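You operate a simulated robot arm through the tools that you are given. There is no shell and no other tool. Be economical: measure what you need, move in short steps, check, and stop when the job is done.

You are at the controls of a simulated robot arm. One attempt, no reset.

JOB
Take the white treat tub from the top of the laundry counter and put it on the top of the washing machine. Count the grey jars on the top of the laundry counter, then put as many of the treats from the top of the laundry counter on top of the flat white box there. Fetch the small red comb and set it in the inside of the white card tray. Put the jar that says "Care" from the top of the steel bench on the orange mat on the desk and the jar labelled "Storage" on the middle of the wooden work top. Open the wall cabinet door. The order is free. Set down upright: jar.

Only the result counts: the job must be done as asked and must still hold three seconds after the hand-in. Knocking over, shifting, dropping, spilling or breaking anything else fails it.

ROBOT AND FRAMES
A 6-joint arm with a two-finger parallel gripper on a trunk, on a base that drives. Base frame: it is fixed to the floor where the robot stands at the start and does not move with it; the origin is under the middle of the robot, x ahead of it, y to its left, z up; the surface under the hand at the start is at about z = 900. Units: mm, degrees, N and s.
With the tool pointing down near the work surface it reaches from about 280 to 680 mm from the robot's upright axis, wherever it stands. Its first joint turns from -166.0 to 166.0 degrees. Places, roughly: cream jar, small white jar, tall white jar, teal j [-4500, 2000, 1000]; flat white box [500, 250, 1000]; grey jar [750, -250, 1000]; inside of the white card tray (27x13 cm) [-400, -1680, 880]; middle of the wooden work top [-2000, 3000, 900]; orange mat on the desk (19x25 cm) [-1340, -1360, 880]; small red comb [750, 2500, 1000]; top of the washing machine [700, -1200, 1100]; treat (3x3x2 cm) [600, -200, 900]; wall cabinet door [-2100, -1500, 1500]; white treat tub [500, 0, 1000]. Payload 1.57 kg.
The TCP is the grasp point between the finger pads, 30 mm short of the fingertips. In the tool frame z runs along the fingers and y along their closing line. The gripper opens to 110 mm. The fingers are 24 mm wide and 12 mm thick; the gripper's body (48 by 112 mm) begins 78 mm behind the TCP.
Orientation is that of the tool frame in the base frame, as a unit quaternion [w, x, y, z]. With the fingers straight down and closing along the base's y, the tool's x points along the base's -x, its y along +y and its z along -z.

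CONTROLS
- The arm moves only by the tool apply_moves. Its argument "commands" is a list of rows, each an object of numbers (a shift or turn left out is 0, a gripper value left out holds the last): "dx", "dy", "dz": the shift along the tool's x, y, z in mm; "wx", "wy", "wz": the turn, a rotation vector about the tool's x, y, z in degrees; "claw": the opening, from 0 (shut) to 1 (fully open). In form: [{"dx": .., "dy": .., "dz": .., "wx": .., "wy": .., "wz": .., "claw": ..}, ...]. A call has 1 to 20 rows; each row is the pose to reach, as a shift and turn from the pose commanded when the call began, along the tool's axes at that moment. Each row takes 0.2 s and may step no farther than 50 mm and 8.6 degrees from the row before; otherwise, or with a gripper value out of range, the whole call is refused. Where a pose cannot be reached the arm comes as near as it can. A force on the tool above 40 N (or 10 N above the force at the start of the call, whichever is more), or a blocked arm, ends the call early, and 0.2 s more pass. Each finger travels about 108 mm/s and halts on what it meets, pressing with about 43 N; the grip force reading is that of the motor and also rises with nothing between the fingers. The clock runs only during rows and for 0.2 s after the last one: add rows that repeat a pose to give the fingers time. It gives the time, the measured TCP pose, the force on the tool (base axes), the opening and the grip force at its end, in the units of the frame above (readings bear some noise), with the torque about the TCP (base axes, N m) and any sound that the robot's microphone picked up, and new pictures: "views" is both (left out), scene, wrist or none.
- Cameras (640 x 400 px; columns grow to the right, rows downward): "scene" is now at [69.1, 120.6, 1757.3]; the picture's right is [-0.06, -1.00, -0.01], its down [-0.27, 0.02, -0.96] and it looks along [0.96, -0.05, -0.27] (base axes); focal length 214 px, centre (320, 200). "wrist" rides on the gripper at [70, 16, -141] in the tool frame; the picture's right is [-0.23, 0.97, 0.00], its down [-0.86, -0.20, -0.48] and it looks along [-0.47, -0.11, 0.88] (tool axes); focal length 222 px, centre (320, 200). There is no depth. A picture from a camera that has moved, and an enlarged one, comes with that camera's place and axes in the base frame and with its lens.
- move_column(by): slides the trunk up (or, below 0, down) by that many mm; the arm and the scene camera ride with it, the base frame stays. It gives what a move gives, with no picture.
- base_move(legs): drives the robot by 1 to 6 legs, each [ahead, left, turn to the left] in mm, mm and degrees, along the robot's own axes; the way and the turn of a leg run together, so that a leg with both is an arc; at most 1500 mm and 180 degrees a leg. The arm and the cameras ride along, it lands a little off, and it stops where it bumps. It gives what a move gives, and a new picture of the scene camera.
- head_to(pan, tilt): turns the head with the scene camera to pan (to the left, within 120 degrees either way) and tilt (down, from -29 to 69), counted from straight ahead of the robot. It gives what a move gives, and a new picture of the scene camera.
- enlarge(camera, box): a new picture of the part [left, top, right, bottom] of that camera's present view, enlarged. It takes no simulated time.
- hand_in(): hands the job in; it is judged then, once.

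Go step by step. Nothing tells you exact positions but the pictures and the camera data: compare them with the known pose of the tool, close in by small moves and look again before you grip or let go. The budget is 196 turns and 260 pictures, counting those below and the enlarged ones. Unless the task says otherwise, let go and move clear before handing in.

The tools are called after "Emit:" as name(argument=value, ...) on one line, values as JSON. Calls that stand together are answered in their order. apply_moves: Moves the arm, as the interface text tells. Its arguments: {"type":"object","properties":{"commands":{"type":"array"},"views":{"type":"string","enum":["both","scene","wrist","none"]}},"required":["commands"]} The other tools are called the same way: move_column (by) slides the trunk up or down; base_move (legs) drives the base; head_to (pan, tilt) turns the head that bears the scene camera; enlarge (camera, box) takes an enlarged picture of a part of a camera's view; hand_in () hands the job in.

At the start:

```text
clock: 0.0
tcp_pos: [357.9, -45.4, 1194.1]
tool_rot: [0.001, 0.0, 1.0, 0.006]
ft_force: [0.5, 1.0, 1.2]
torque: [0.01, -0.01, -0.02]
finger_gap: 110.1
grasp_force: 0.0
trunk travel left (down, up): [-300.0, 290.0]
robot x, y, heading: [1.8, 3.0, 0.0]
head pan, tilt: [-67.8, 68.8]
```

scene: 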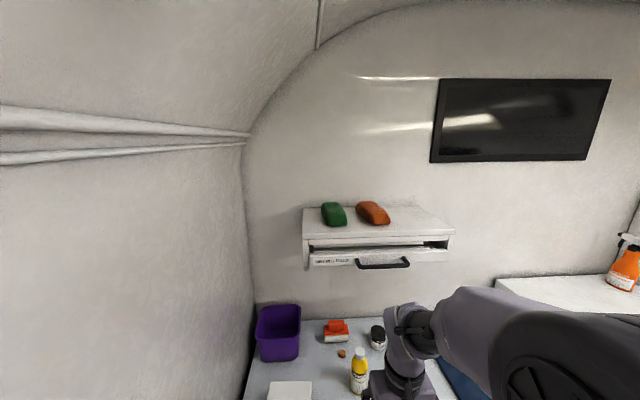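
wrist: 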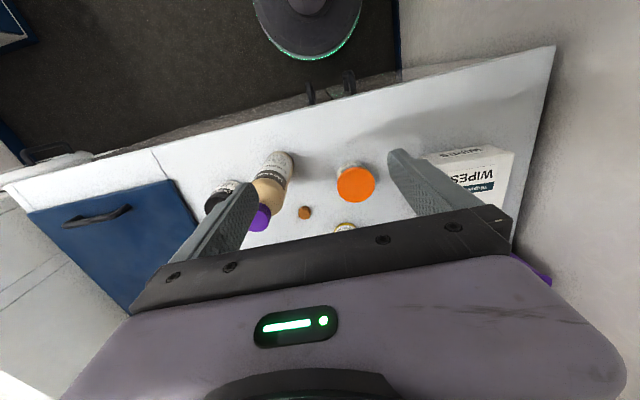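

I see the laundry counter ahead with a box, tubs, jars and treats. I'll look down at the counter with the head first.

Emit:
head_to(pan=0, tilt=50)

```text
clock: 1.4
tcp_pos: [365.5, -39.5, 1193.1]
tool_rot: [-0.002, 0.002, 1.0, 0.003]
ft_force: [-0.1, -0.2, 0.2]
torque: [0.0, -0.04, 0.01]
finger_gap: 110.0
grasp_force: 0.1
trunk travel left (down, up): [-300.0, 290.0]
robot x, y, heading: [-0.7, -0.1, 0.1]
head pan, tilt: [0.0, 50.0]
camera scene: at [76.9, 137.0, 1755.3], right [0.01, -1.0, 0.0], down [-0.28, 0.0, -0.96], along [0.96, 0.01, -0.28], focal length 214 px, centre (320, 200)
```

scene: 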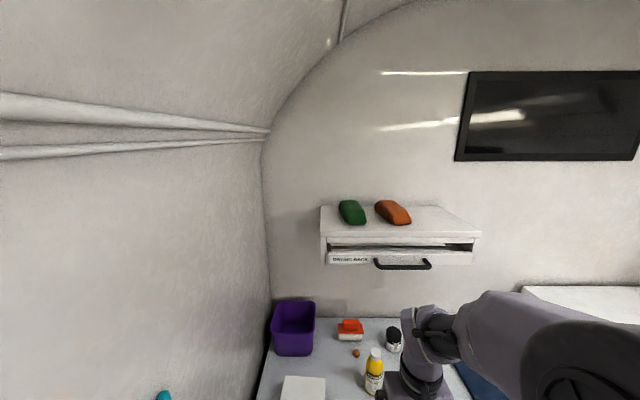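

The camera barely tilts down compared with the tilt I set. I'll try the maximum tilt.

Emit:
head_to(pan=0, tilt=69)

Emit:
head_to(pan=-40, tilt=69)

```text
clock: 2.2
tcp_pos: [363.9, -39.2, 1192.5]
tool_rot: [-0.002, 0.001, 1.0, 0.002]
ft_force: [-0.4, 0.4, -1.1]
torque: [0.0, 0.03, 0.0]
finger_gap: 110.1
grasp_force: 0.0
trunk travel left (down, up): [-300.0, 290.0]
robot x, y, heading: [1.5, -0.8, -0.2]
head pan, tilt: [0.0, 68.8]
camera scene: at [76.7, 136.8, 1755.4], right [0.01, -1.0, 0.0], down [-0.29, 0.0, -0.96], along [0.96, 0.01, -0.29], focal length 214 px, centre (320, 200)
```

scene: 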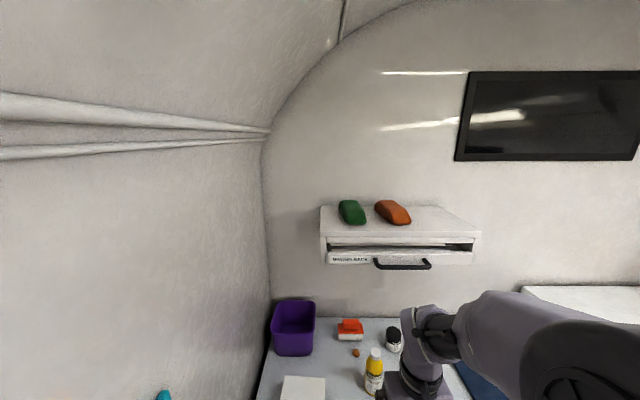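

```text
clock: 3.3
tcp_pos: [357.7, -44.4, 1194.7]
tool_rot: [0.001, 0.0, 1.0, 0.004]
ft_force: [0.4, 0.0, 0.6]
torque: [0.02, 0.02, -0.01]
finger_gap: 109.9
grasp_force: 0.1
trunk travel left (down, up): [-300.0, 290.0]
robot x, y, heading: [2.0, -2.3, 0.2]
head pan, tilt: [-40.0, 68.8]
camera scene: at [68.7, 121.5, 1756.9], right [-0.05, -1.0, -0.01], down [-0.28, 0.02, -0.96], along [0.96, -0.05, -0.28], focal length 214 px, centre (320, 200)
```

scene: 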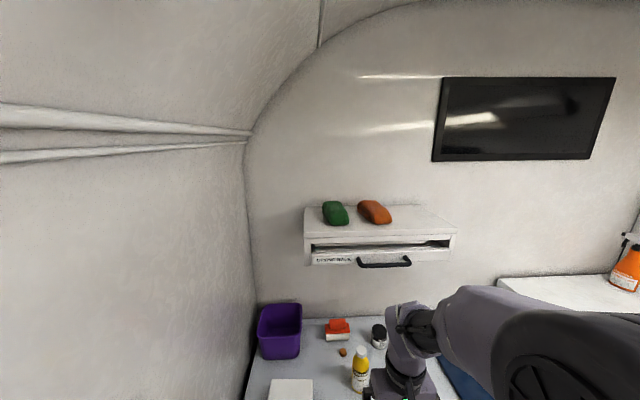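

The head responds strangely: the view scarcely changes, yet the tool pose shifts. I'll probe a different direction.

Emit:
head_to(pan=90, tilt=20)

Emit:
head_to(pan=-110, tilt=40)

```text
clock: 5.4
tcp_pos: [359.6, -35.4, 1194.8]
tool_rot: [0.0, 0.001, 1.0, 0.0]
ft_force: [0.5, 0.0, -0.5]
torque: [0.0, 0.01, 0.02]
finger_gap: 110.0
grasp_force: 0.1
trunk travel left (down, up): [-300.0, 290.0]
robot x, y, heading: [-2.5, -0.5, -0.0]
head pan, tilt: [90.0, 20.0]
camera scene: at [-22.5, 233.7, 1749.5], right [1.0, 0.0, 0.0], down [0.0, -0.34, -0.94], along [0.0, 0.94, -0.34], focal length 214 px, centre (320, 200)
```

scene: 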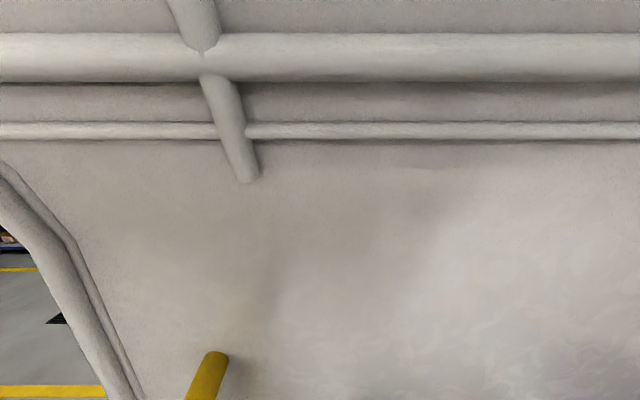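

```text
clock: 8.3
tcp_pos: [358.9, -45.3, 1194.7]
tool_rot: [0.001, 0.0, 1.0, 0.005]
ft_force: [0.0, -1.0, -1.0]
torque: [0.04, 0.05, 0.0]
finger_gap: 110.0
grasp_force: 0.1
trunk travel left (down, up): [-300.0, 290.0]
robot x, y, heading: [-2.2, -0.6, 0.0]
head pan, tilt: [-110.0, 40.0]
camera scene: at [66.4, 136.3, 1741.9], right [0.11, -0.99, -0.01], down [-0.43, -0.04, -0.9], along [0.9, 0.1, -0.43], focal length 214 px, centre (320, 200)
```

scene: 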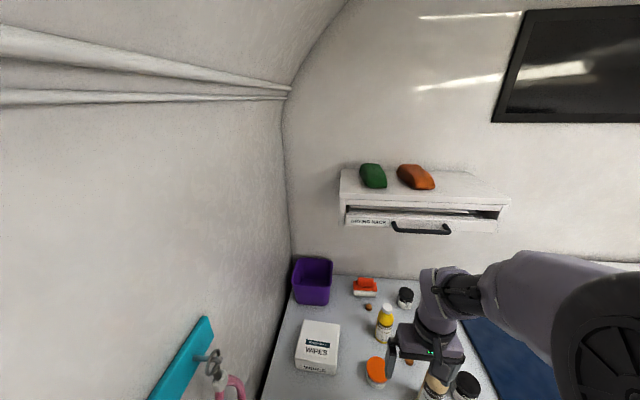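

The arm is blocking the head. This view does show the counter, so I'll set the head to an unblocked angle and enlarge it.

Emit:
head_to(pan=15, tilt=45)

Emit:
enlarge(camera="scene", box=[240, 240, 500, 400])

```text
clock: 10.4
tcp_pos: [361.5, -37.7, 1194.7]
tool_rot: [-0.001, 0.0, 1.0, 0.002]
ft_force: [-0.1, 0.0, 0.2]
torque: [-0.03, 0.01, 0.03]
finger_gap: 110.0
grasp_force: 0.1
trunk travel left (down, up): [-300.0, 290.0]
robot x, y, heading: [-1.4, -1.8, 0.0]
head pan, tilt: [15.0, 45.0]
camera scene: at [65.6, 162.6, 1729.7], right [0.29, -0.96, 0.0], down [-0.51, -0.16, -0.84], along [0.81, 0.25, -0.54], focal length 214 px, centre (320, 200)
```

scene: 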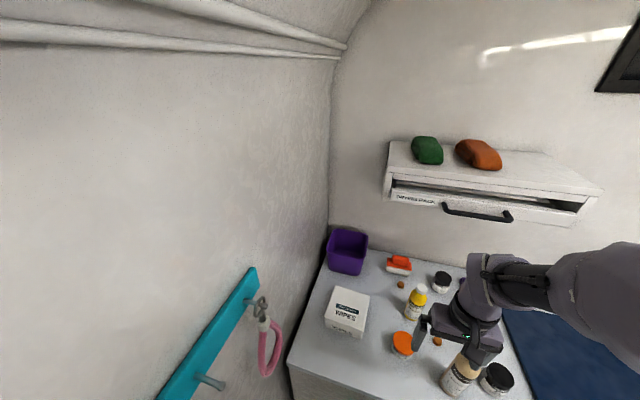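

```text
2.46 times, centred on (370, 320) of scene
camera zoom: at [65.6, 162.6, 1729.7], right [0.29, -0.96, 0.0], down [-0.51, -0.16, -0.84], along [0.81, 0.25, -0.54], focal length 528 px, centre (197, -95)
```

zoom: 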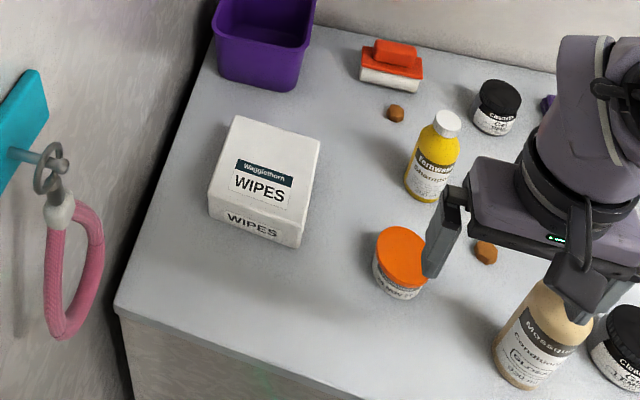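

I see a WIPES box, an orange-lidded tub, black-lidded jars, bottles and at least two treats. I'll raise the arm so the wrist camera can see the whole counter.

Emit:
apply_moves(commands=[{"dz": -40}, {"dz": -80}, {"dz": -120, "dx": 20}, {"dz": -160, "dx": 40}, {"dz": -180, "dx": 50, "dy": -30}, {"dz": -200, "dx": 50, "dy": -60}, {"dz": -200, "dx": 50, "dy": -100}, {"dz": -200, "dx": 50, "dy": -140}, {"dz": -200, "dx": 50, "dy": -140}])

```text
clock: 12.4
tcp_pos: [313.0, -179.6, 1394.7]
tool_rot: [0.001, -0.001, 1.0, 0.002]
ft_force: [0.2, -0.4, 0.3]
torque: [-0.03, 0.0, -0.02]
finger_gap: 110.0
grasp_force: 0.0
trunk travel left (down, up): [-300.0, 290.0]
robot x, y, heading: [-1.3, 1.4, 0.1]
head pan, tilt: [15.0, 45.0]
camera scene: at [64.4, 162.4, 1729.3], right [0.3, -0.95, 0.0], down [-0.52, -0.16, -0.84], along [0.8, 0.25, -0.54], focal length 214 px, centre (320, 200)
camera wrist: at [242.1, -162.8, 1536.7], right [0.23, 0.97, 0.0], down [0.86, -0.2, 0.48], along [0.47, -0.11, -0.88], focal length 222 px, centre (320, 200)
```

scene: 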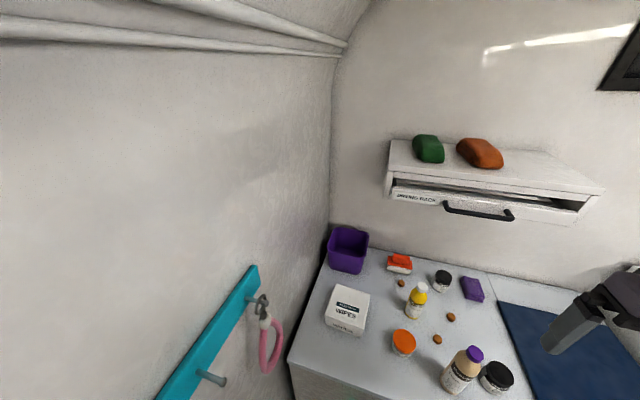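
wrist: 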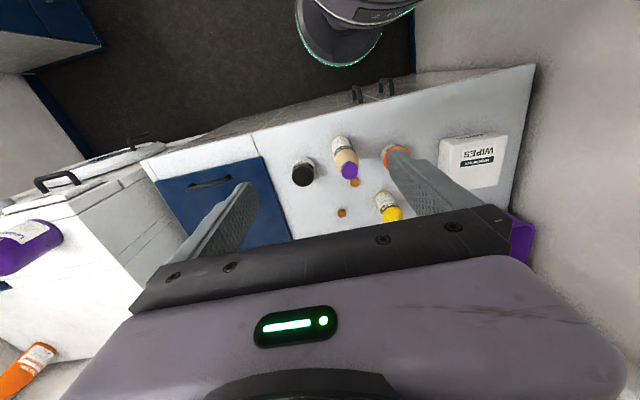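

Emit:
enlarge(camera="scene", box=[320, 230, 540, 400])

Emit:
enlarge(camera="scene", box=[425, 260, 525, 322])

```text
2.35 times, centred on (430, 315) of scene
camera zoom: at [64.4, 162.4, 1729.3], right [0.3, -0.95, 0.0], down [-0.52, -0.16, -0.84], along [0.8, 0.25, -0.54], focal length 505 px, centre (61, -71)
```

zoom: 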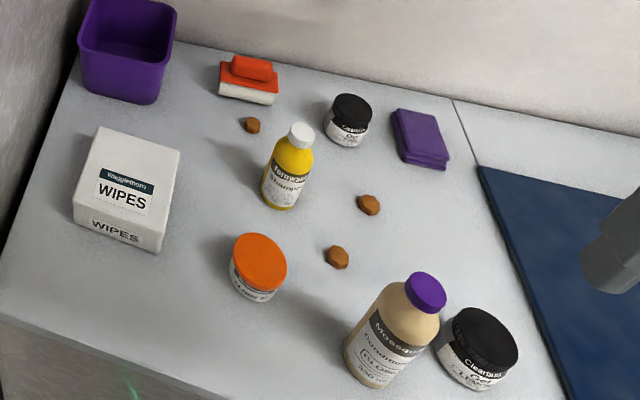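

```text
6.40 times, centred on (475, 291) of scene
camera zoom: at [64.4, 162.4, 1729.3], right [0.3, -0.95, 0.0], down [-0.52, -0.16, -0.84], along [0.8, 0.25, -0.54], focal length 1373 px, centre (-672, -382)
```

zoom: 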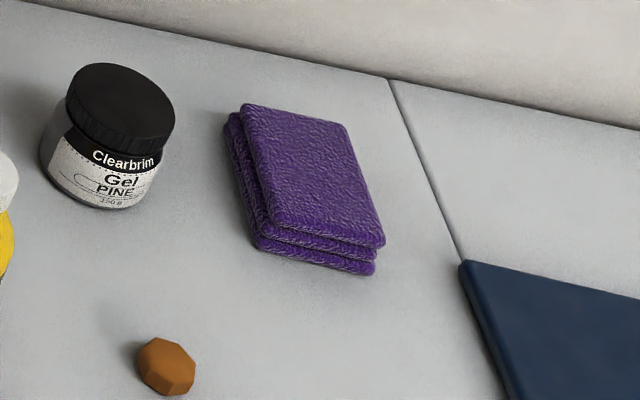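

Three treats and two black-lidded jars with greyish glass are visible. I'll zoom on the tub and near jar, and on the right of the counter.

Emit:
enlarge(camera="scene", box=[380, 320, 520, 400])

Emit:
head_to(pan=-25, tilt=45)

```text
4.57 times, centred on (450, 360) of scene
camera zoom: at [64.4, 162.4, 1729.3], right [0.3, -0.95, 0.0], down [-0.52, -0.16, -0.84], along [0.8, 0.25, -0.54], focal length 980 px, centre (-274, -531)
```

zoom: 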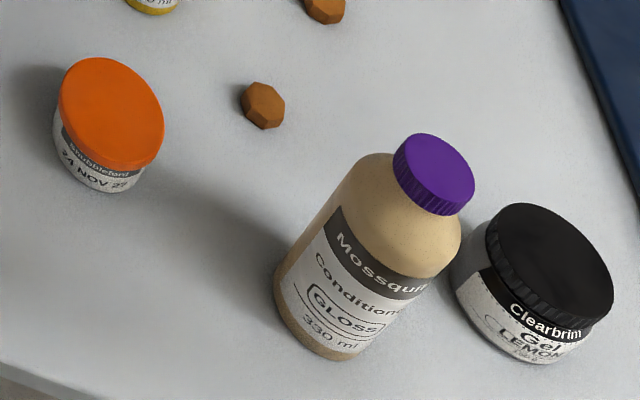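

```text
clock: 13.4
tcp_pos: [309.1, -187.4, 1394.1]
tool_rot: [0.001, 0.0, 1.0, 0.005]
ft_force: [-0.8, -0.2, 0.1]
torque: [0.02, -0.02, -0.03]
finger_gap: 109.9
grasp_force: 0.0
trunk travel left (down, up): [-300.0, 290.0]
robot x, y, heading: [1.5, -2.2, 0.1]
head pan, tilt: [-25.0, 45.0]
camera scene: at [60.8, 146.6, 1731.0], right [0.23, -0.97, -0.01], down [-0.52, -0.12, -0.85], along [0.82, 0.2, -0.53], focal length 214 px, centre (320, 200)
```

scene: 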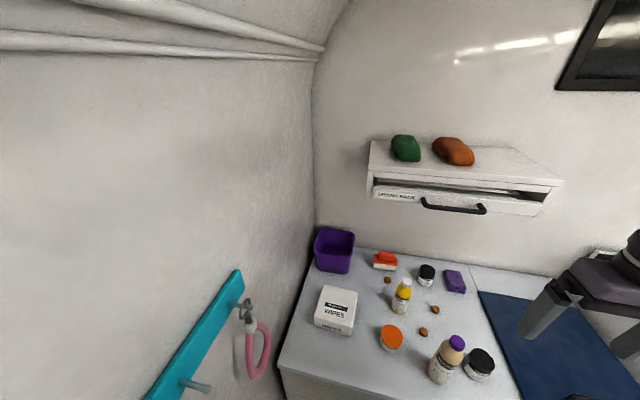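

I need to view the right side of the counter. I'll back away and turn right.

Emit:
base_move(legs=[[-350, 0, 0], [0, 0, -45]])

```text
clock: 14.2
tcp_pos: [305.2, -191.2, 1392.6]
tool_rot: [0.0, -0.002, 1.0, 0.006]
ft_force: [0.9, 0.5, 0.1]
torque: [-0.03, 0.02, 0.0]
finger_gap: 110.2
grasp_force: 0.0
trunk travel left (down, up): [-300.0, 290.0]
robot x, y, heading: [-9.4, 0.2, 0.2]
head pan, tilt: [-25.0, 45.0]
stopped in leg 1: the robot was blocked; the commanded pose is now the measured one
camera scene: at [57.8, 137.7, 1731.6], right [0.19, -0.98, -0.01], down [-0.52, -0.09, -0.85], along [0.83, 0.17, -0.53], focal length 214 px, centre (320, 200)
```

scene: 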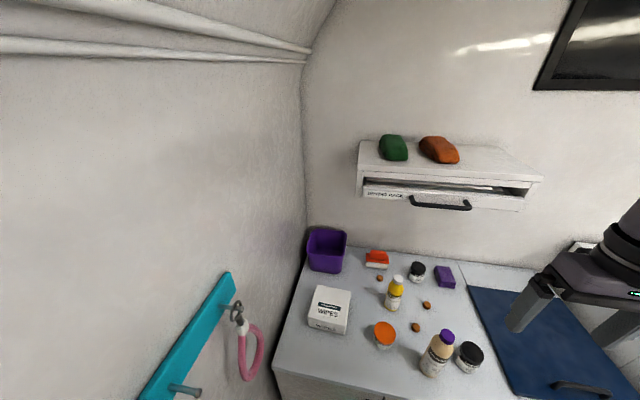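

Backing up was blocked. I'll look behind over the left side.

Emit:
head_to(pan=120, tilt=35)

Emit:
head_to(pan=70, tilt=60)

```text
clock: 16.5
tcp_pos: [302.6, -176.8, 1395.8]
tool_rot: [0.0, -0.001, 1.0, 0.0]
ft_force: [0.2, 0.5, 0.3]
torque: [0.0, -0.01, 0.01]
finger_gap: 109.7
grasp_force: 0.0
trunk travel left (down, up): [-300.0, 290.0]
robot x, y, heading: [-10.7, 4.2, -0.0]
head pan, tilt: [120.0, 35.0]
camera scene: at [-76.5, 215.9, 1725.6], right [0.87, 0.5, 0.0], down [0.29, -0.5, -0.82], along [-0.41, 0.71, -0.57], focal length 214 px, centre (320, 200)
```

scene: 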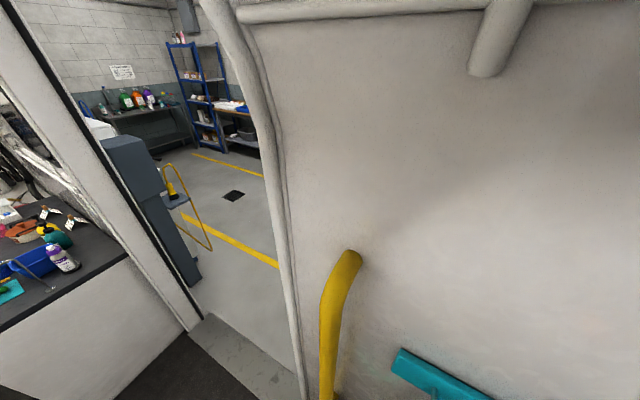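

```text
clock: 17.7
tcp_pos: [301.6, -175.7, 1395.7]
tool_rot: [0.0, 0.0, 1.0, 0.0]
ft_force: [0.2, -0.3, 0.6]
torque: [0.01, -0.01, 0.0]
finger_gap: 110.1
grasp_force: 0.0
trunk travel left (down, up): [-300.0, 290.0]
robot x, y, heading: [-11.0, -3.3, 0.2]
head pan, tilt: [70.0, 60.0]
camera scene: at [-9.6, 202.2, 1691.4], right [0.94, -0.34, 0.0], down [-0.29, -0.81, -0.5], along [0.17, 0.47, -0.87], focal length 214 px, centre (320, 200)
```

scene: 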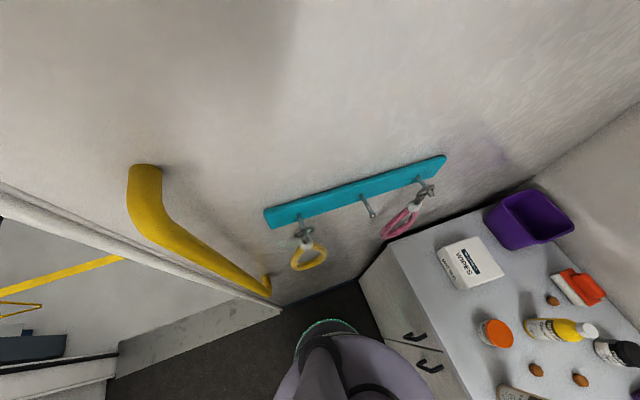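

The floor behind looks clear, so the block may have been the head pressing on the arm. I'll retry with the head free.

Emit:
base_move(legs=[[-200, 0, 0]])

```text
clock: 19.3
tcp_pos: [99.9, -176.6, 1397.3]
tool_rot: [0.001, 0.0, 1.0, 0.0]
ft_force: [0.2, -0.3, -0.4]
torque: [-0.02, -0.03, 0.0]
finger_gap: 110.1
grasp_force: 0.1
trunk travel left (down, up): [-300.0, 290.0]
robot x, y, heading: [-209.1, 1.5, -0.1]
head pan, tilt: [70.0, 60.0]
camera scene: at [-211.3, 202.1, 1691.3], right [0.94, -0.34, 0.0], down [-0.3, -0.81, -0.5], along [0.17, 0.47, -0.87], focal length 214 px, centre (320, 200)
```

scene: 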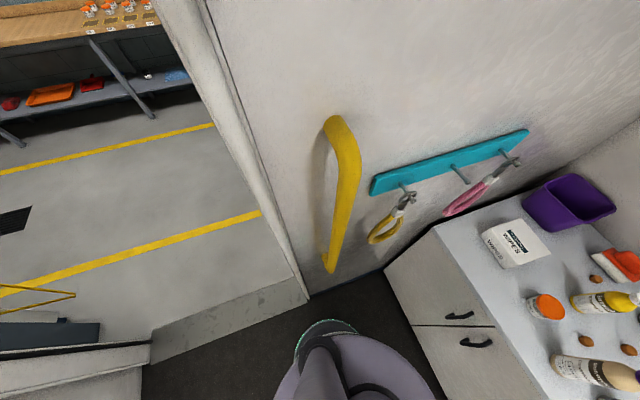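

That worked. Next, head to a safe angle and the base turned right to survey the machine side.

Emit:
head_to(pan=15, tilt=35)

Emit:
base_move(legs=[[0, 0, -60]])

```text
clock: 20.6
tcp_pos: [100.7, -174.8, 1395.7]
tool_rot: [0.0, -0.001, 1.0, 0.0]
ft_force: [-0.1, 0.4, -0.1]
torque: [-0.05, -0.05, 0.01]
finger_gap: 110.0
grasp_force: 0.1
trunk travel left (down, up): [-300.0, 290.0]
robot x, y, heading: [-211.7, 0.6, 0.0]
head pan, tilt: [15.0, 35.0]
camera scene: at [-148.2, 164.7, 1725.5], right [0.26, -0.97, 0.0], down [-0.55, -0.15, -0.82], along [0.79, 0.21, -0.57], focal length 214 px, centre (320, 200)
```

scene: 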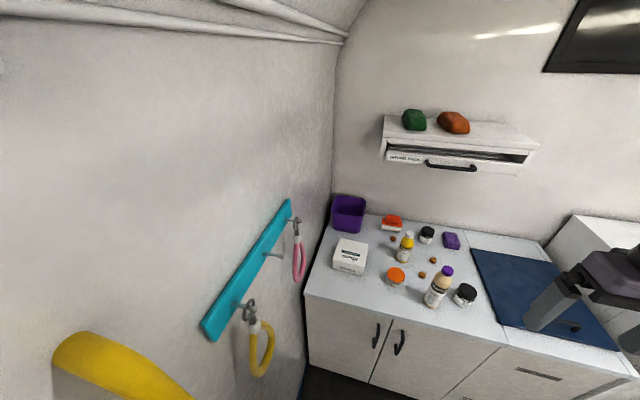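

```text
clock: 22.6
tcp_pos: [-58.8, -322.8, 1395.7]
tool_rot: [0.004, 0.285, 0.959, 0.003]
ft_force: [0.2, -0.7, 0.2]
torque: [0.04, 0.03, 0.01]
finger_gap: 109.9
grasp_force: 0.0
trunk travel left (down, up): [-300.0, 290.0]
robot x, y, heading: [-213.7, -3.2, -33.3]
head pan, tilt: [15.0, 35.0]
stopped in leg 1: the robot was blocked; the commanded pose is now the measured one
camera scene: at [-79.8, 104.1, 1736.8], right [-0.19, -0.98, 0.0], down [-0.46, 0.1, -0.88], along [0.86, -0.17, -0.47], focal length 214 px, centre (320, 200)
```

scene: 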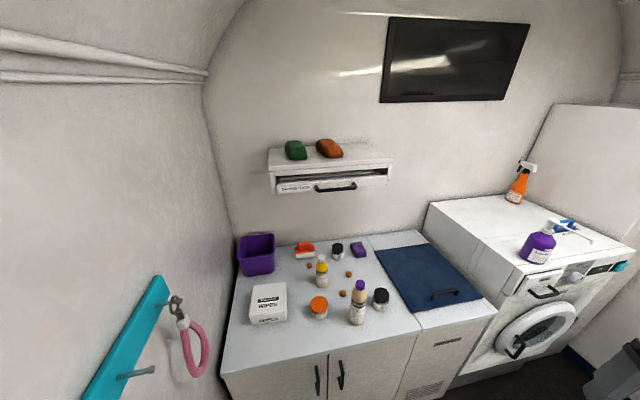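

Now I have a great view of the counter and the washing machine. I'll zoom to confirm the jar count.

Emit:
enlarge(camera="scene", box=[220, 220, 410, 340])

Emit:
enlarge(camera="scene", box=[400, 140, 640, 300])

```text
3.33 times, centred on (315, 280) of scene
camera zoom: at [-79.8, 104.1, 1736.8], right [-0.19, -0.98, 0.0], down [-0.46, 0.1, -0.88], along [0.86, -0.17, -0.47], focal length 715 px, centre (337, -67)
```

zoom: 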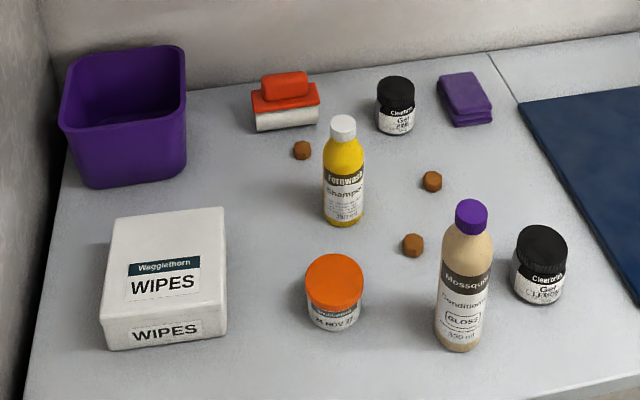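

```text
2.50 times, centred on (520, 220) of scene
camera zoom: at [-79.8, 104.1, 1736.8], right [-0.19, -0.98, 0.0], down [-0.46, 0.1, -0.88], along [0.86, -0.17, -0.47], focal length 536 px, centre (-180, 150)
```

zoom: 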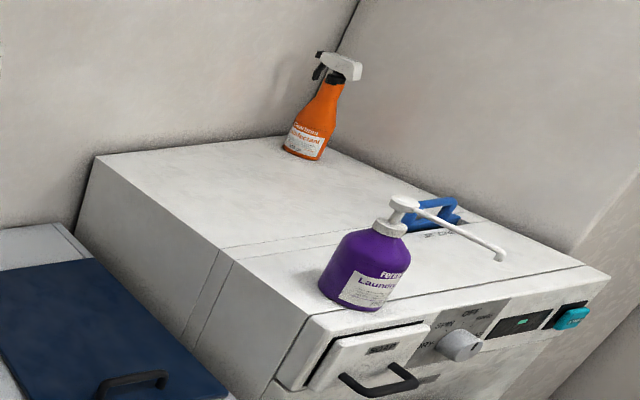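

Two grey jars, so two treats go on the box. Estimated positions: tub (470, 3), treats (540,-118), (640,-179), (739, 1). Driving back to the working pose.

Emit:
head_to(pan=35, tilt=45)

Emit:
base_move(legs=[[0, 0, 33.3], [210, 0, 0]])

```text
clock: 23.4
tcp_pos: [-45.3, -319.6, 1395.3]
tool_rot: [0.0, 0.286, 0.958, 0.0]
ft_force: [0.3, -0.2, -0.9]
torque: [-0.03, 0.01, 0.01]
finger_gap: 110.3
grasp_force: 0.1
trunk travel left (down, up): [-300.0, 290.0]
robot x, y, heading: [-209.4, -2.8, -33.5]
head pan, tilt: [35.0, 45.0]
camera scene: at [-64.7, 127.7, 1724.6], right [0.01, -1.0, 0.0], down [-0.58, -0.01, -0.82], along [0.82, 0.01, -0.58], focal length 214 px, centre (320, 200)
```

scene: 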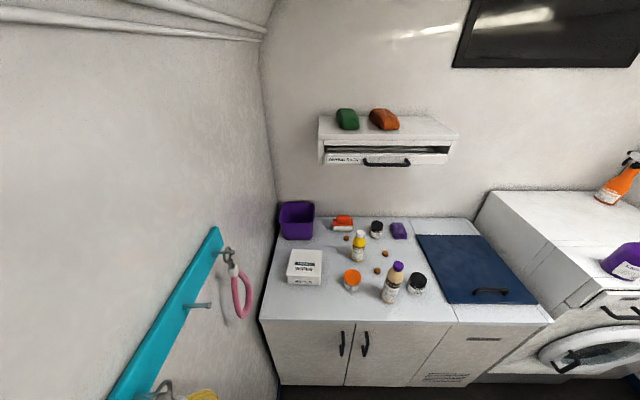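

```text
clock: 24.3
tcp_pos: [-28.9, -314.7, 1393.6]
tool_rot: [0.0, 0.27, 0.963, 0.0]
ft_force: [-0.2, -0.3, 0.1]
torque: [0.01, -0.03, 0.0]
finger_gap: 109.9
grasp_force: 0.1
trunk travel left (down, up): [-300.0, 290.0]
robot x, y, heading: [-207.9, -3.6, -31.5]
head pan, tilt: [35.0, 45.0]
stopped in leg 1: the robot was blocked; the commanded pose is now the measured one
camera scene: at [-63.5, 130.0, 1724.4], right [0.03, -1.0, 0.0], down [-0.58, -0.01, -0.81], along [0.81, 0.02, -0.58], focal length 214 px, centre (320, 200)
```

scene: 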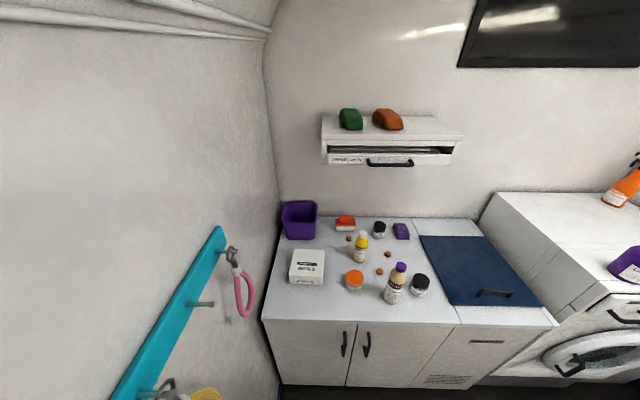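

Turning back is blocked too, so something near the base is touching. I'll look around the base.

Emit:
head_to(pan=120, tilt=60)

Emit:
base_move(legs=[[0, 0, 10]])

```text
clock: 25.9
tcp_pos: [-21.4, -301.2, 1397.4]
tool_rot: [-0.003, 0.27, 0.963, -0.005]
ft_force: [0.0, 0.0, -0.4]
torque: [-0.02, 0.02, -0.01]
finger_gap: 110.0
grasp_force: 0.1
trunk travel left (down, up): [-300.0, 290.0]
robot x, y, heading: [-209.0, -3.3, -31.2]
head pan, tilt: [120.0, 60.0]
camera scene: at [-54.1, 158.2, 1720.8], right [0.18, -0.98, 0.01], down [-0.59, -0.11, -0.8], along [0.79, 0.14, -0.6], focal length 214 px, centre (320, 200)
```

scene: 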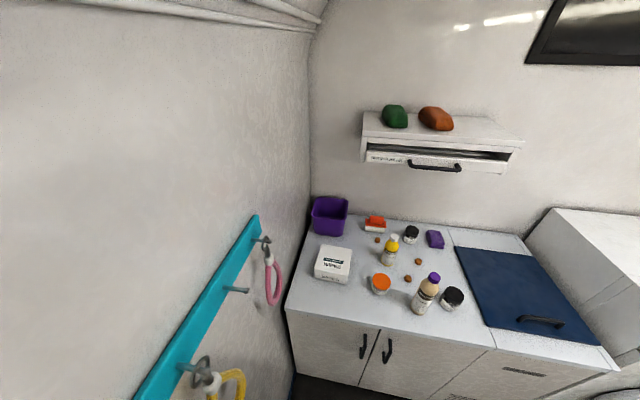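

```text
clock: 26.9
tcp_pos: [43.0, -279.9, 1389.5]
tool_rot: [-0.011, 0.184, 0.983, -0.002]
ft_force: [0.7, -0.3, 0.2]
torque: [0.0, 0.02, -0.01]
finger_gap: 110.2
grasp_force: 0.1
trunk travel left (down, up): [-300.0, 290.0]
robot x, y, heading: [-208.8, -1.4, -21.1]
head pan, tilt: [120.0, 60.0]
camera scene: at [-59.8, 144.5, 1722.9], right [0.11, -0.99, 0.0], down [-0.58, -0.06, -0.81], along [0.81, 0.09, -0.59], focal length 214 px, centre (320, 200)
```

scene: 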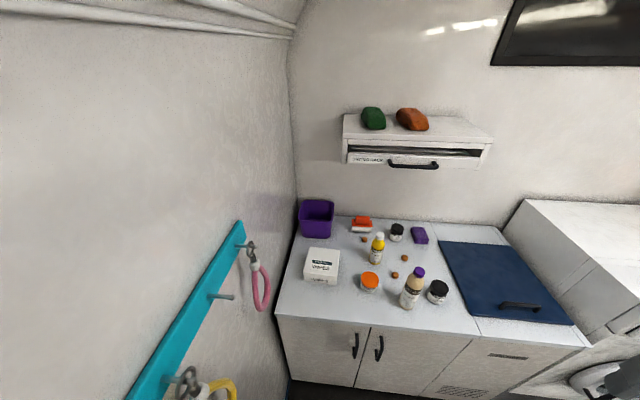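

Turning by 10 worked. I'll relax the head and continue turning left in small legs.

Emit:
head_to(pan=30, tilt=40)

Emit:
base_move(legs=[[0, 0, 21]])

```text
clock: 28.6
tcp_pos: [38.3, -283.4, 1389.2]
tool_rot: [-0.008, 0.184, 0.983, 0.001]
ft_force: [1.4, -0.7, 0.6]
torque: [0.03, -0.02, -0.02]
finger_gap: 110.2
grasp_force: 0.1
trunk travel left (down, up): [-300.0, 290.0]
robot x, y, heading: [-209.4, -7.0, -21.1]
head pan, tilt: [30.0, 40.0]
camera scene: at [-65.1, 134.7, 1725.0], right [0.06, -1.0, 0.0], down [-0.58, -0.03, -0.82], along [0.82, 0.05, -0.58], focal length 214 px, centre (320, 200)
```

scene: 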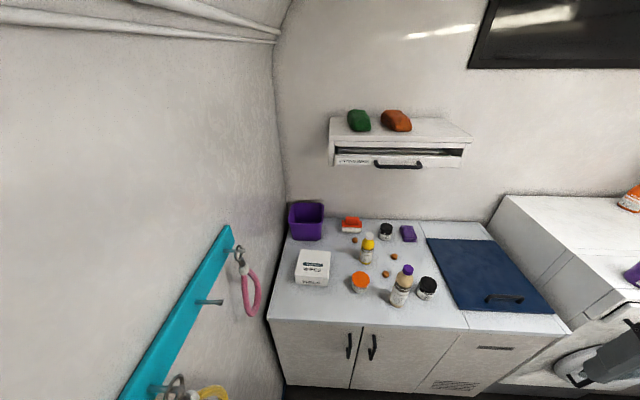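

```text
clock: 30.1
tcp_pos: [124.4, -183.9, 1387.9]
tool_rot: [-0.008, 0.003, 1.0, 0.003]
ft_force: [-0.4, 1.2, 0.1]
torque: [0.0, -0.04, -0.02]
finger_gap: 110.1
grasp_force: 0.0
trunk travel left (down, up): [-300.0, 290.0]
robot x, y, heading: [-209.2, -2.7, -0.4]
head pan, tilt: [30.0, 40.0]
camera scene: at [-112.6, 132.8, 1726.0], right [0.0, -1.0, 0.0], down [-0.57, 0.0, -0.82], along [0.82, 0.01, -0.57], focal length 214 px, centre (320, 200)
```

scene: 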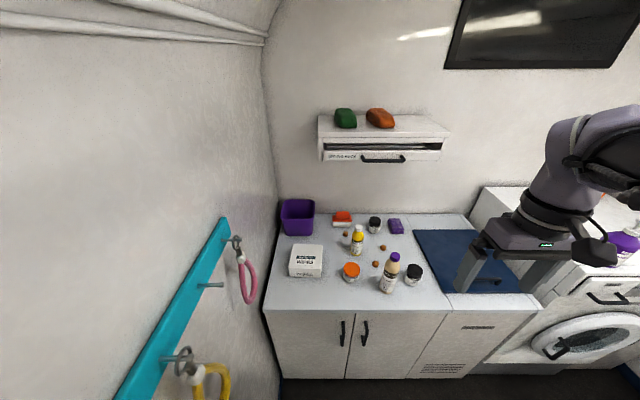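

The head seems wedged against the arm from the other side now. I'll tilt the head up and re-check.

Emit:
head_to(pan=0, tilt=0)

Emit:
enlarge(camera="wrist", box=[0, 0, 640, 400])

```text
clock: 31.2
tcp_pos: [101.3, -178.8, 1395.7]
tool_rot: [-0.001, 0.002, 1.0, 0.0]
ft_force: [0.6, -0.6, 0.0]
torque: [0.03, 0.06, 0.04]
finger_gap: 109.9
grasp_force: 0.1
trunk travel left (down, up): [-300.0, 290.0]
robot x, y, heading: [-212.0, -2.5, -0.2]
head pan, tilt: [0.0, 0.0]
camera scene: at [-140.1, 137.8, 1781.7], right [-0.01, -1.0, 0.0], down [0.0, 0.0, -1.0], along [1.0, -0.01, 0.0], focal length 214 px, centre (320, 200)
```

scene: 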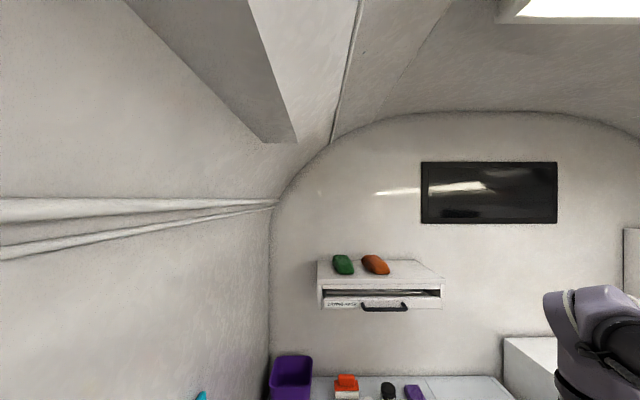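

```text
1.00 times, centred on (320, 200) of wrist (not enlarged: the box is as wide or as high as the picture)
camera zoom: at [31.1, -161.9, 1537.3], right [0.23, 0.97, 0.0], down [0.85, -0.21, 0.48], along [0.47, -0.11, -0.88], focal length 222 px, centre (320, 200)
```

zoom: 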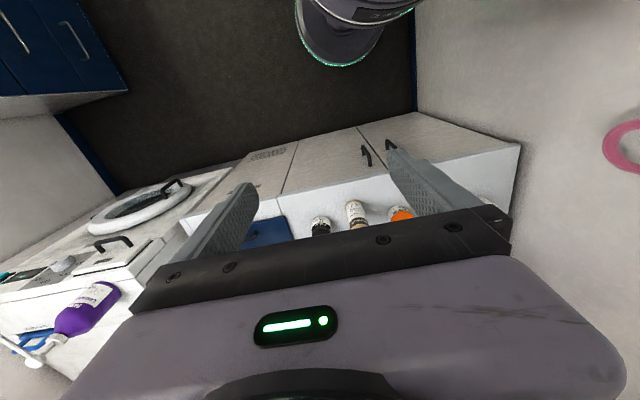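

The arm is back at its expected pose with the head level. Next, head to the left-down side and drive ahead to the counter.

Emit:
base_move(legs=[[215, 0, 0]])

Emit:
head_to(pan=30, tilt=45)

```text
clock: 32.8
tcp_pos: [314.3, -178.6, 1394.4]
tool_rot: [0.0, 0.002, 1.0, 0.001]
ft_force: [0.5, -0.7, 0.3]
torque: [-0.01, 0.02, 0.03]
finger_gap: 110.0
grasp_force: 0.0
trunk travel left (down, up): [-300.0, 290.0]
robot x, y, heading: [6.8, -3.6, -0.3]
head pan, tilt: [0.0, 0.0]
camera scene: at [71.6, 137.3, 1781.7], right [0.0, -1.0, 0.0], down [0.0, 0.0, -1.0], along [1.0, 0.0, 0.0], focal length 214 px, centre (320, 200)
```

scene: 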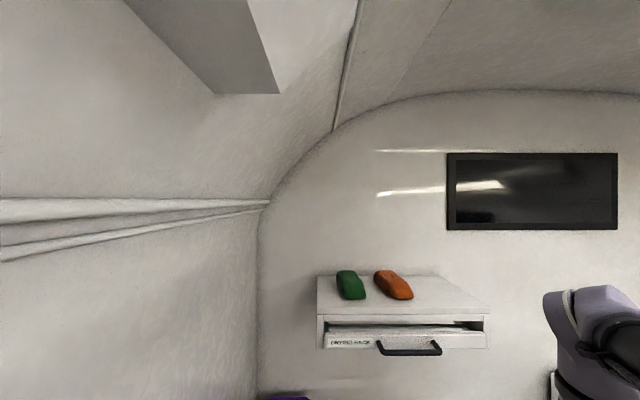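

```text
clock: 34.0
tcp_pos: [314.3, -179.4, 1395.2]
tool_rot: [0.001, 0.001, 1.0, 0.001]
ft_force: [0.4, 0.3, -0.6]
torque: [0.01, -0.01, 0.02]
finger_gap: 109.9
grasp_force: 0.1
trunk travel left (down, up): [-300.0, 290.0]
robot x, y, heading: [2.4, -0.2, -0.3]
head pan, tilt: [30.0, 45.0]
camera scene: at [51.4, 178.3, 1712.5], right [0.5, -0.86, 0.0], down [-0.6, -0.35, -0.72], along [0.62, 0.36, -0.69], focal length 214 px, centre (320, 200)
```

scene: 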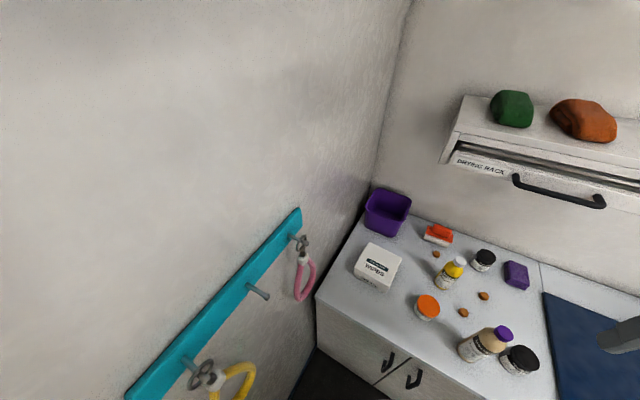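

Head and base are in a good position. Next I bring the gripper above the nearest treat (540,-118), yawed about -60° so its body stays clear of the bottles.

Emit:
apply_moves(commands=[{"dx": -40, "dy": 10, "dz": 0, "wz": -8}, {"dx": -80, "dy": 20, "dz": 10, "wz": -16}, {"dx": -115, "dy": 30, "dz": 40, "wz": -24}, {"dx": -150, "dy": 40, "dz": 75, "wz": -32}, {"dx": -180, "dy": 50, "dz": 110, "wz": -40}, {"dx": -205, "dy": 58, "dz": 150, "wz": -48}, {"dx": -226, "dy": 61, "dz": 190, "wz": -56, "claw": 0.6}, {"dx": -226, "dy": 61, "dz": 235, "wz": -60, "claw": 0.6}, {"dx": -226, "dy": 61, "dz": 270, "wz": -60, "claw": 0.6}, {"dx": -226, "dy": 61, "dz": 270, "wz": -60, "claw": 0.6}])

```text
refused: row 4 steps farther than a row can; nothing moved
```

One step was slightly too long, so I'm re-issuing with smaller steps.

Emit:
apply_moves(commands=[{"dx": -40, "dy": 10, "dz": 0, "wz": -8}, {"dx": -80, "dy": 20, "dz": 10, "wz": -16}, {"dx": -115, "dy": 30, "dz": 40, "wz": -24}, {"dx": -148, "dy": 38, "dz": 73, "wz": -32}, {"dx": -178, "dy": 48, "dz": 108, "wz": -40}, {"dx": -205, "dy": 58, "dz": 145, "wz": -48}, {"dx": -226, "dy": 61, "dz": 188, "wz": -56, "claw": 0.6}, {"dx": -226, "dy": 61, "dz": 233, "wz": -60, "claw": 0.6}, {"dx": -226, "dy": 61, "dz": 270, "wz": -60, "claw": 0.6}, {"dx": -226, "dy": 61, "dz": 270, "wz": -60, "claw": 0.6}])

```text
clock: 36.2
tcp_pos: [540.6, -118.1, 1127.3]
tool_rot: [0.002, -0.498, 0.867, 0.0]
ft_force: [0.4, 0.7, 0.6]
torque: [-0.04, 0.01, -0.01]
finger_gap: 66.1
grasp_force: 0.1
trunk travel left (down, up): [-300.0, 290.0]
robot x, y, heading: [4.5, -4.1, 0.1]
head pan, tilt: [30.0, 45.0]
camera scene: at [51.9, 177.4, 1712.1], right [0.51, -0.86, 0.0], down [-0.6, -0.35, -0.72], along [0.62, 0.36, -0.7], focal length 214 px, centre (320, 200)
camera wrist: at [489.4, -170.3, 1268.1], right [-0.73, 0.69, 0.0], down [0.6, 0.64, 0.48], along [0.33, 0.35, -0.88], focal length 222 px, centre (320, 200)
```

scene: 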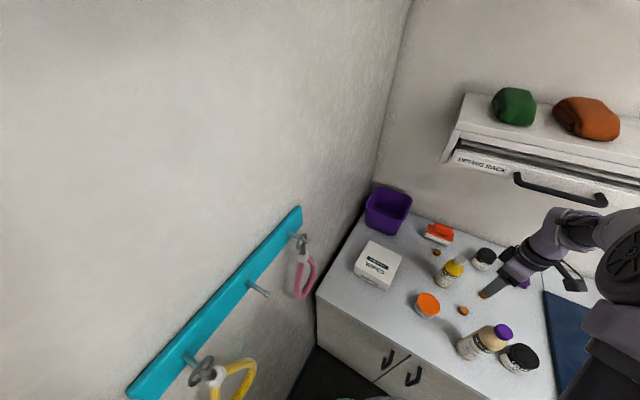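
wrist: 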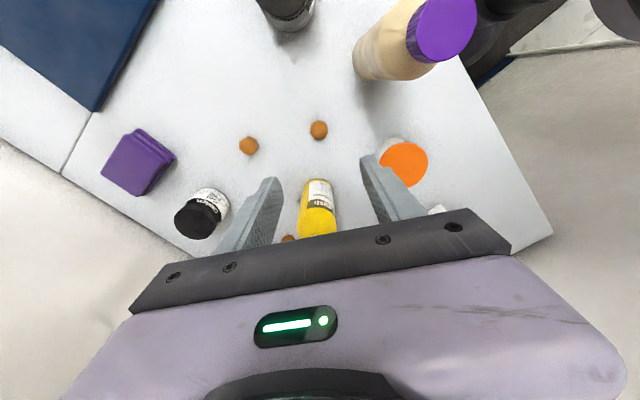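

The treat sits right under the TCP at (539,-120). Descending.

Emit:
apply_moves(commands=[{"dz": 45}, {"dz": 90}, {"dz": 135}, {"dz": 165}, {"dz": 185}, {"dz": 193}, {"dz": 193}], views="wrist")

```text
clock: 37.8
tcp_pos: [541.3, -120.4, 933.6]
tool_rot: [0.0, -0.498, 0.867, 0.001]
ft_force: [-0.6, -0.8, -0.4]
torque: [0.04, -0.03, 0.0]
finger_gap: 66.2
grasp_force: 0.1
trunk travel left (down, up): [-300.0, 290.0]
robot x, y, heading: [6.5, -5.7, -0.5]
head pan, tilt: [30.0, 45.0]
camera wrist: at [491.0, -171.0, 1075.0], right [-0.73, 0.69, 0.0], down [0.6, 0.64, 0.48], along [0.33, 0.35, -0.88], focal length 222 px, centre (320, 200)
```

wrist: 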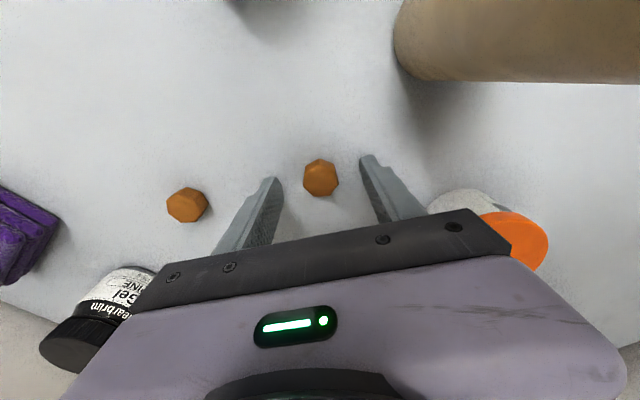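

Centred between the fingers. Closing and lifting.

Emit:
apply_moves(commands=[{"claw": 0.3}, {"claw": 0.1}, {"claw": 0.1}, {"claw": 0.1}, {"claw": 0.1, "dz": -20}, {"claw": 0.1, "dz": -60}, {"claw": 0.1, "dz": -110}, {"claw": 0.1, "dz": -150}, {"claw": 0.1, "dz": -190}])

```text
clock: 39.8
tcp_pos: [541.1, -121.2, 1125.9]
tool_rot: [0.001, -0.498, 0.867, 0.0]
ft_force: [-0.2, 0.5, -0.4]
torque: [0.0, -0.02, 0.01]
finger_gap: 24.3
grasp_force: 36.3
trunk travel left (down, up): [-300.0, 290.0]
robot x, y, heading: [2.4, -1.1, 0.1]
head pan, tilt: [30.0, 45.0]
camera scene: at [51.9, 177.1, 1712.0], right [0.51, -0.86, 0.0], down [-0.6, -0.35, -0.72], along [0.62, 0.36, -0.7], focal length 214 px, centre (320, 200)
camera wrist: at [490.6, -171.8, 1267.8], right [-0.73, 0.69, 0.0], down [0.6, 0.64, 0.48], along [0.33, 0.35, -0.88], focal length 222 px, centre (320, 200)
```

scene: 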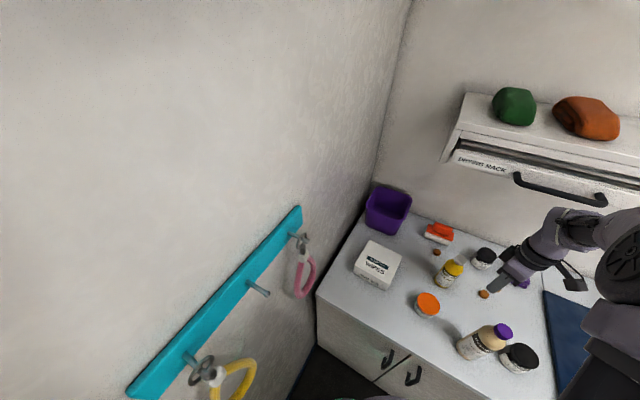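
wrist: 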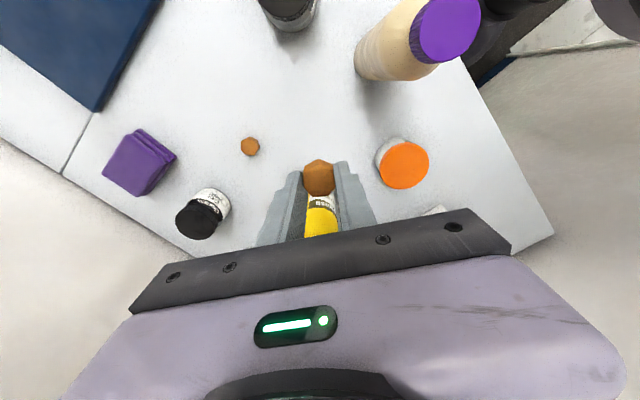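

The treat is held. The box top spans roughly x 470–600, y 138–271, z≈970. Moving above it to verify.

Emit:
apply_moves(commands=[{"dz": -20}, {"dx": -43, "dy": 26, "dz": -20}, {"dx": -86, "dy": 52, "dz": -20}, {"dx": -128, "dy": 77, "dz": -20}, {"dx": -171, "dy": 103, "dz": -20}, {"dx": -214, "dy": 129, "dz": -20}, {"dx": -257, "dy": 155, "dz": -20}, {"dx": -257, "dy": 155, "dz": 0}])

```text
refused: row 2 steps farther than a row can; nothing moved
```

Emit:
apply_moves(commands=[{"dz": -20}, {"dx": -37, "dy": 22, "dz": -20}, {"dx": -74, "dy": 44, "dz": -20}, {"dx": -110, "dy": 66, "dz": -20}, {"dx": -147, "dy": 88, "dz": -20}, {"dx": -184, "dy": 110, "dz": -20}, {"dx": -220, "dy": 132, "dz": -20}, {"dx": -257, "dy": 155, "dz": -20}, {"dx": -257, "dy": 155, "dz": 0}])

```text
clock: 41.8
tcp_pos: [535.7, 180.6, 1125.4]
tool_rot: [0.001, -0.498, 0.867, 0.0]
ft_force: [0.3, 0.6, 0.1]
torque: [-0.02, -0.03, -0.01]
finger_gap: 24.1
grasp_force: 36.4
trunk travel left (down, up): [-300.0, 290.0]
robot x, y, heading: [2.4, -6.0, -0.3]
head pan, tilt: [30.0, 45.0]
camera scene: at [51.5, 177.3, 1711.9], right [0.51, -0.86, 0.0], down [-0.6, -0.35, -0.72], along [0.62, 0.36, -0.7], focal length 214 px, centre (320, 200)
camera wrist: at [485.5, 127.4, 1267.6], right [-0.73, 0.69, 0.0], down [0.6, 0.64, 0.48], along [0.33, 0.35, -0.88], focal length 222 px, centre (320, 200)
```

scene: 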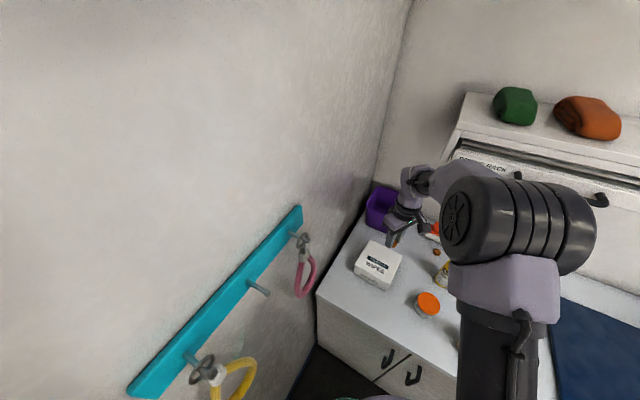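
wrist: 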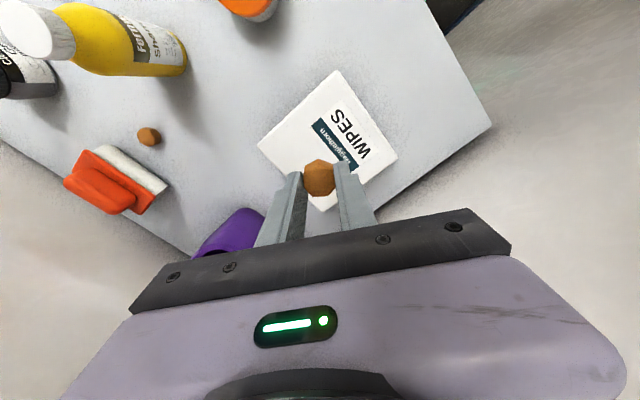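

Box confirmed: x 465–600, y 130–271. Descending toward its top.

Emit:
apply_moves(commands=[{"dz": 40}, {"dz": 80}, {"dz": 105}, {"dz": 112}, {"dz": 116}, {"dz": 116}])

Emit:
enlarge(camera="scene", box=[340, 160, 460, 300])

```text
clock: 43.2
tcp_pos: [536.8, 180.0, 1007.9]
tool_rot: [0.001, -0.498, 0.867, 0.0]
ft_force: [0.5, 0.0, -0.8]
torque: [-0.02, 0.01, -0.04]
finger_gap: 24.3
grasp_force: 36.2
trunk travel left (down, up): [-300.0, 290.0]
robot x, y, heading: [1.7, -6.7, -0.3]
head pan, tilt: [30.0, 45.0]
camera scene: at [51.7, 177.3, 1712.0], right [0.51, -0.86, 0.0], down [-0.6, -0.35, -0.72], along [0.62, 0.36, -0.7], focal length 214 px, centre (320, 200)
camera wrist: at [485.9, 128.4, 1148.8], right [-0.73, 0.69, 0.0], down [0.6, 0.64, 0.48], along [0.33, 0.35, -0.88], focal length 222 px, centre (320, 200)
```

scene: 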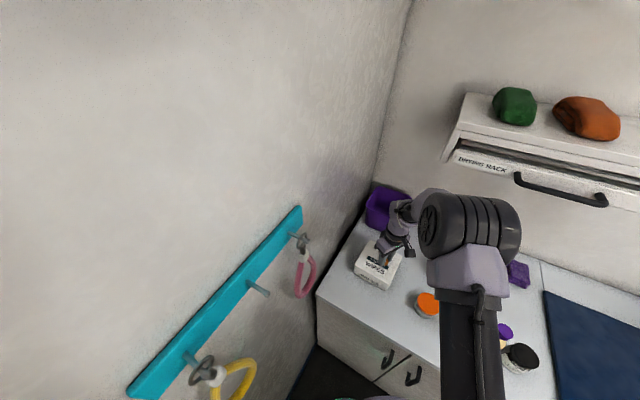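
wrist: 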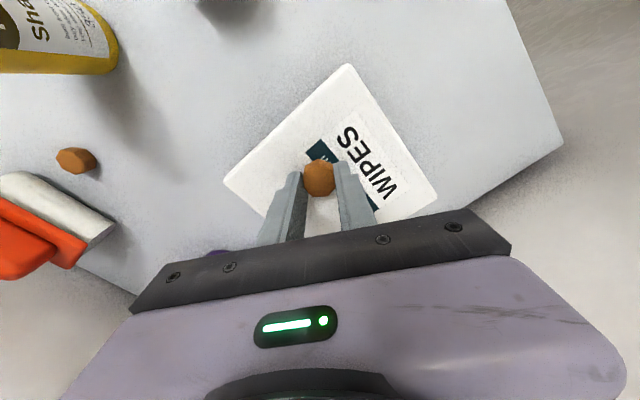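

```text
2.86 times, centred on (400, 230) of scene
camera zoom: at [51.7, 177.3, 1712.0], right [0.51, -0.86, 0.0], down [-0.6, -0.35, -0.72], along [0.62, 0.36, -0.7], focal length 613 px, centre (91, 114)
```

zoom: 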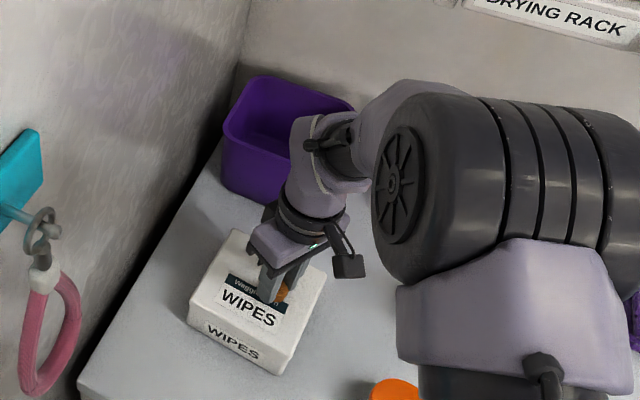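

Nearly touching. Descending in small steps to feel contact.

Emit:
apply_moves(commands=[{"dz": 2}, {"dz": 4}, {"dz": 4}], views="none")

```text
clock: 44.0
tcp_pos: [535.7, 180.6, 1004.5]
tool_rot: [0.001, -0.498, 0.867, 0.001]
ft_force: [0.6, -0.2, 0.4]
torque: [-0.03, 0.02, 0.01]
finger_gap: 24.5
grasp_force: 36.0
trunk travel left (down, up): [-300.0, 290.0]
robot x, y, heading: [4.8, -5.0, -0.2]
head pan, tilt: [30.0, 45.0]
```

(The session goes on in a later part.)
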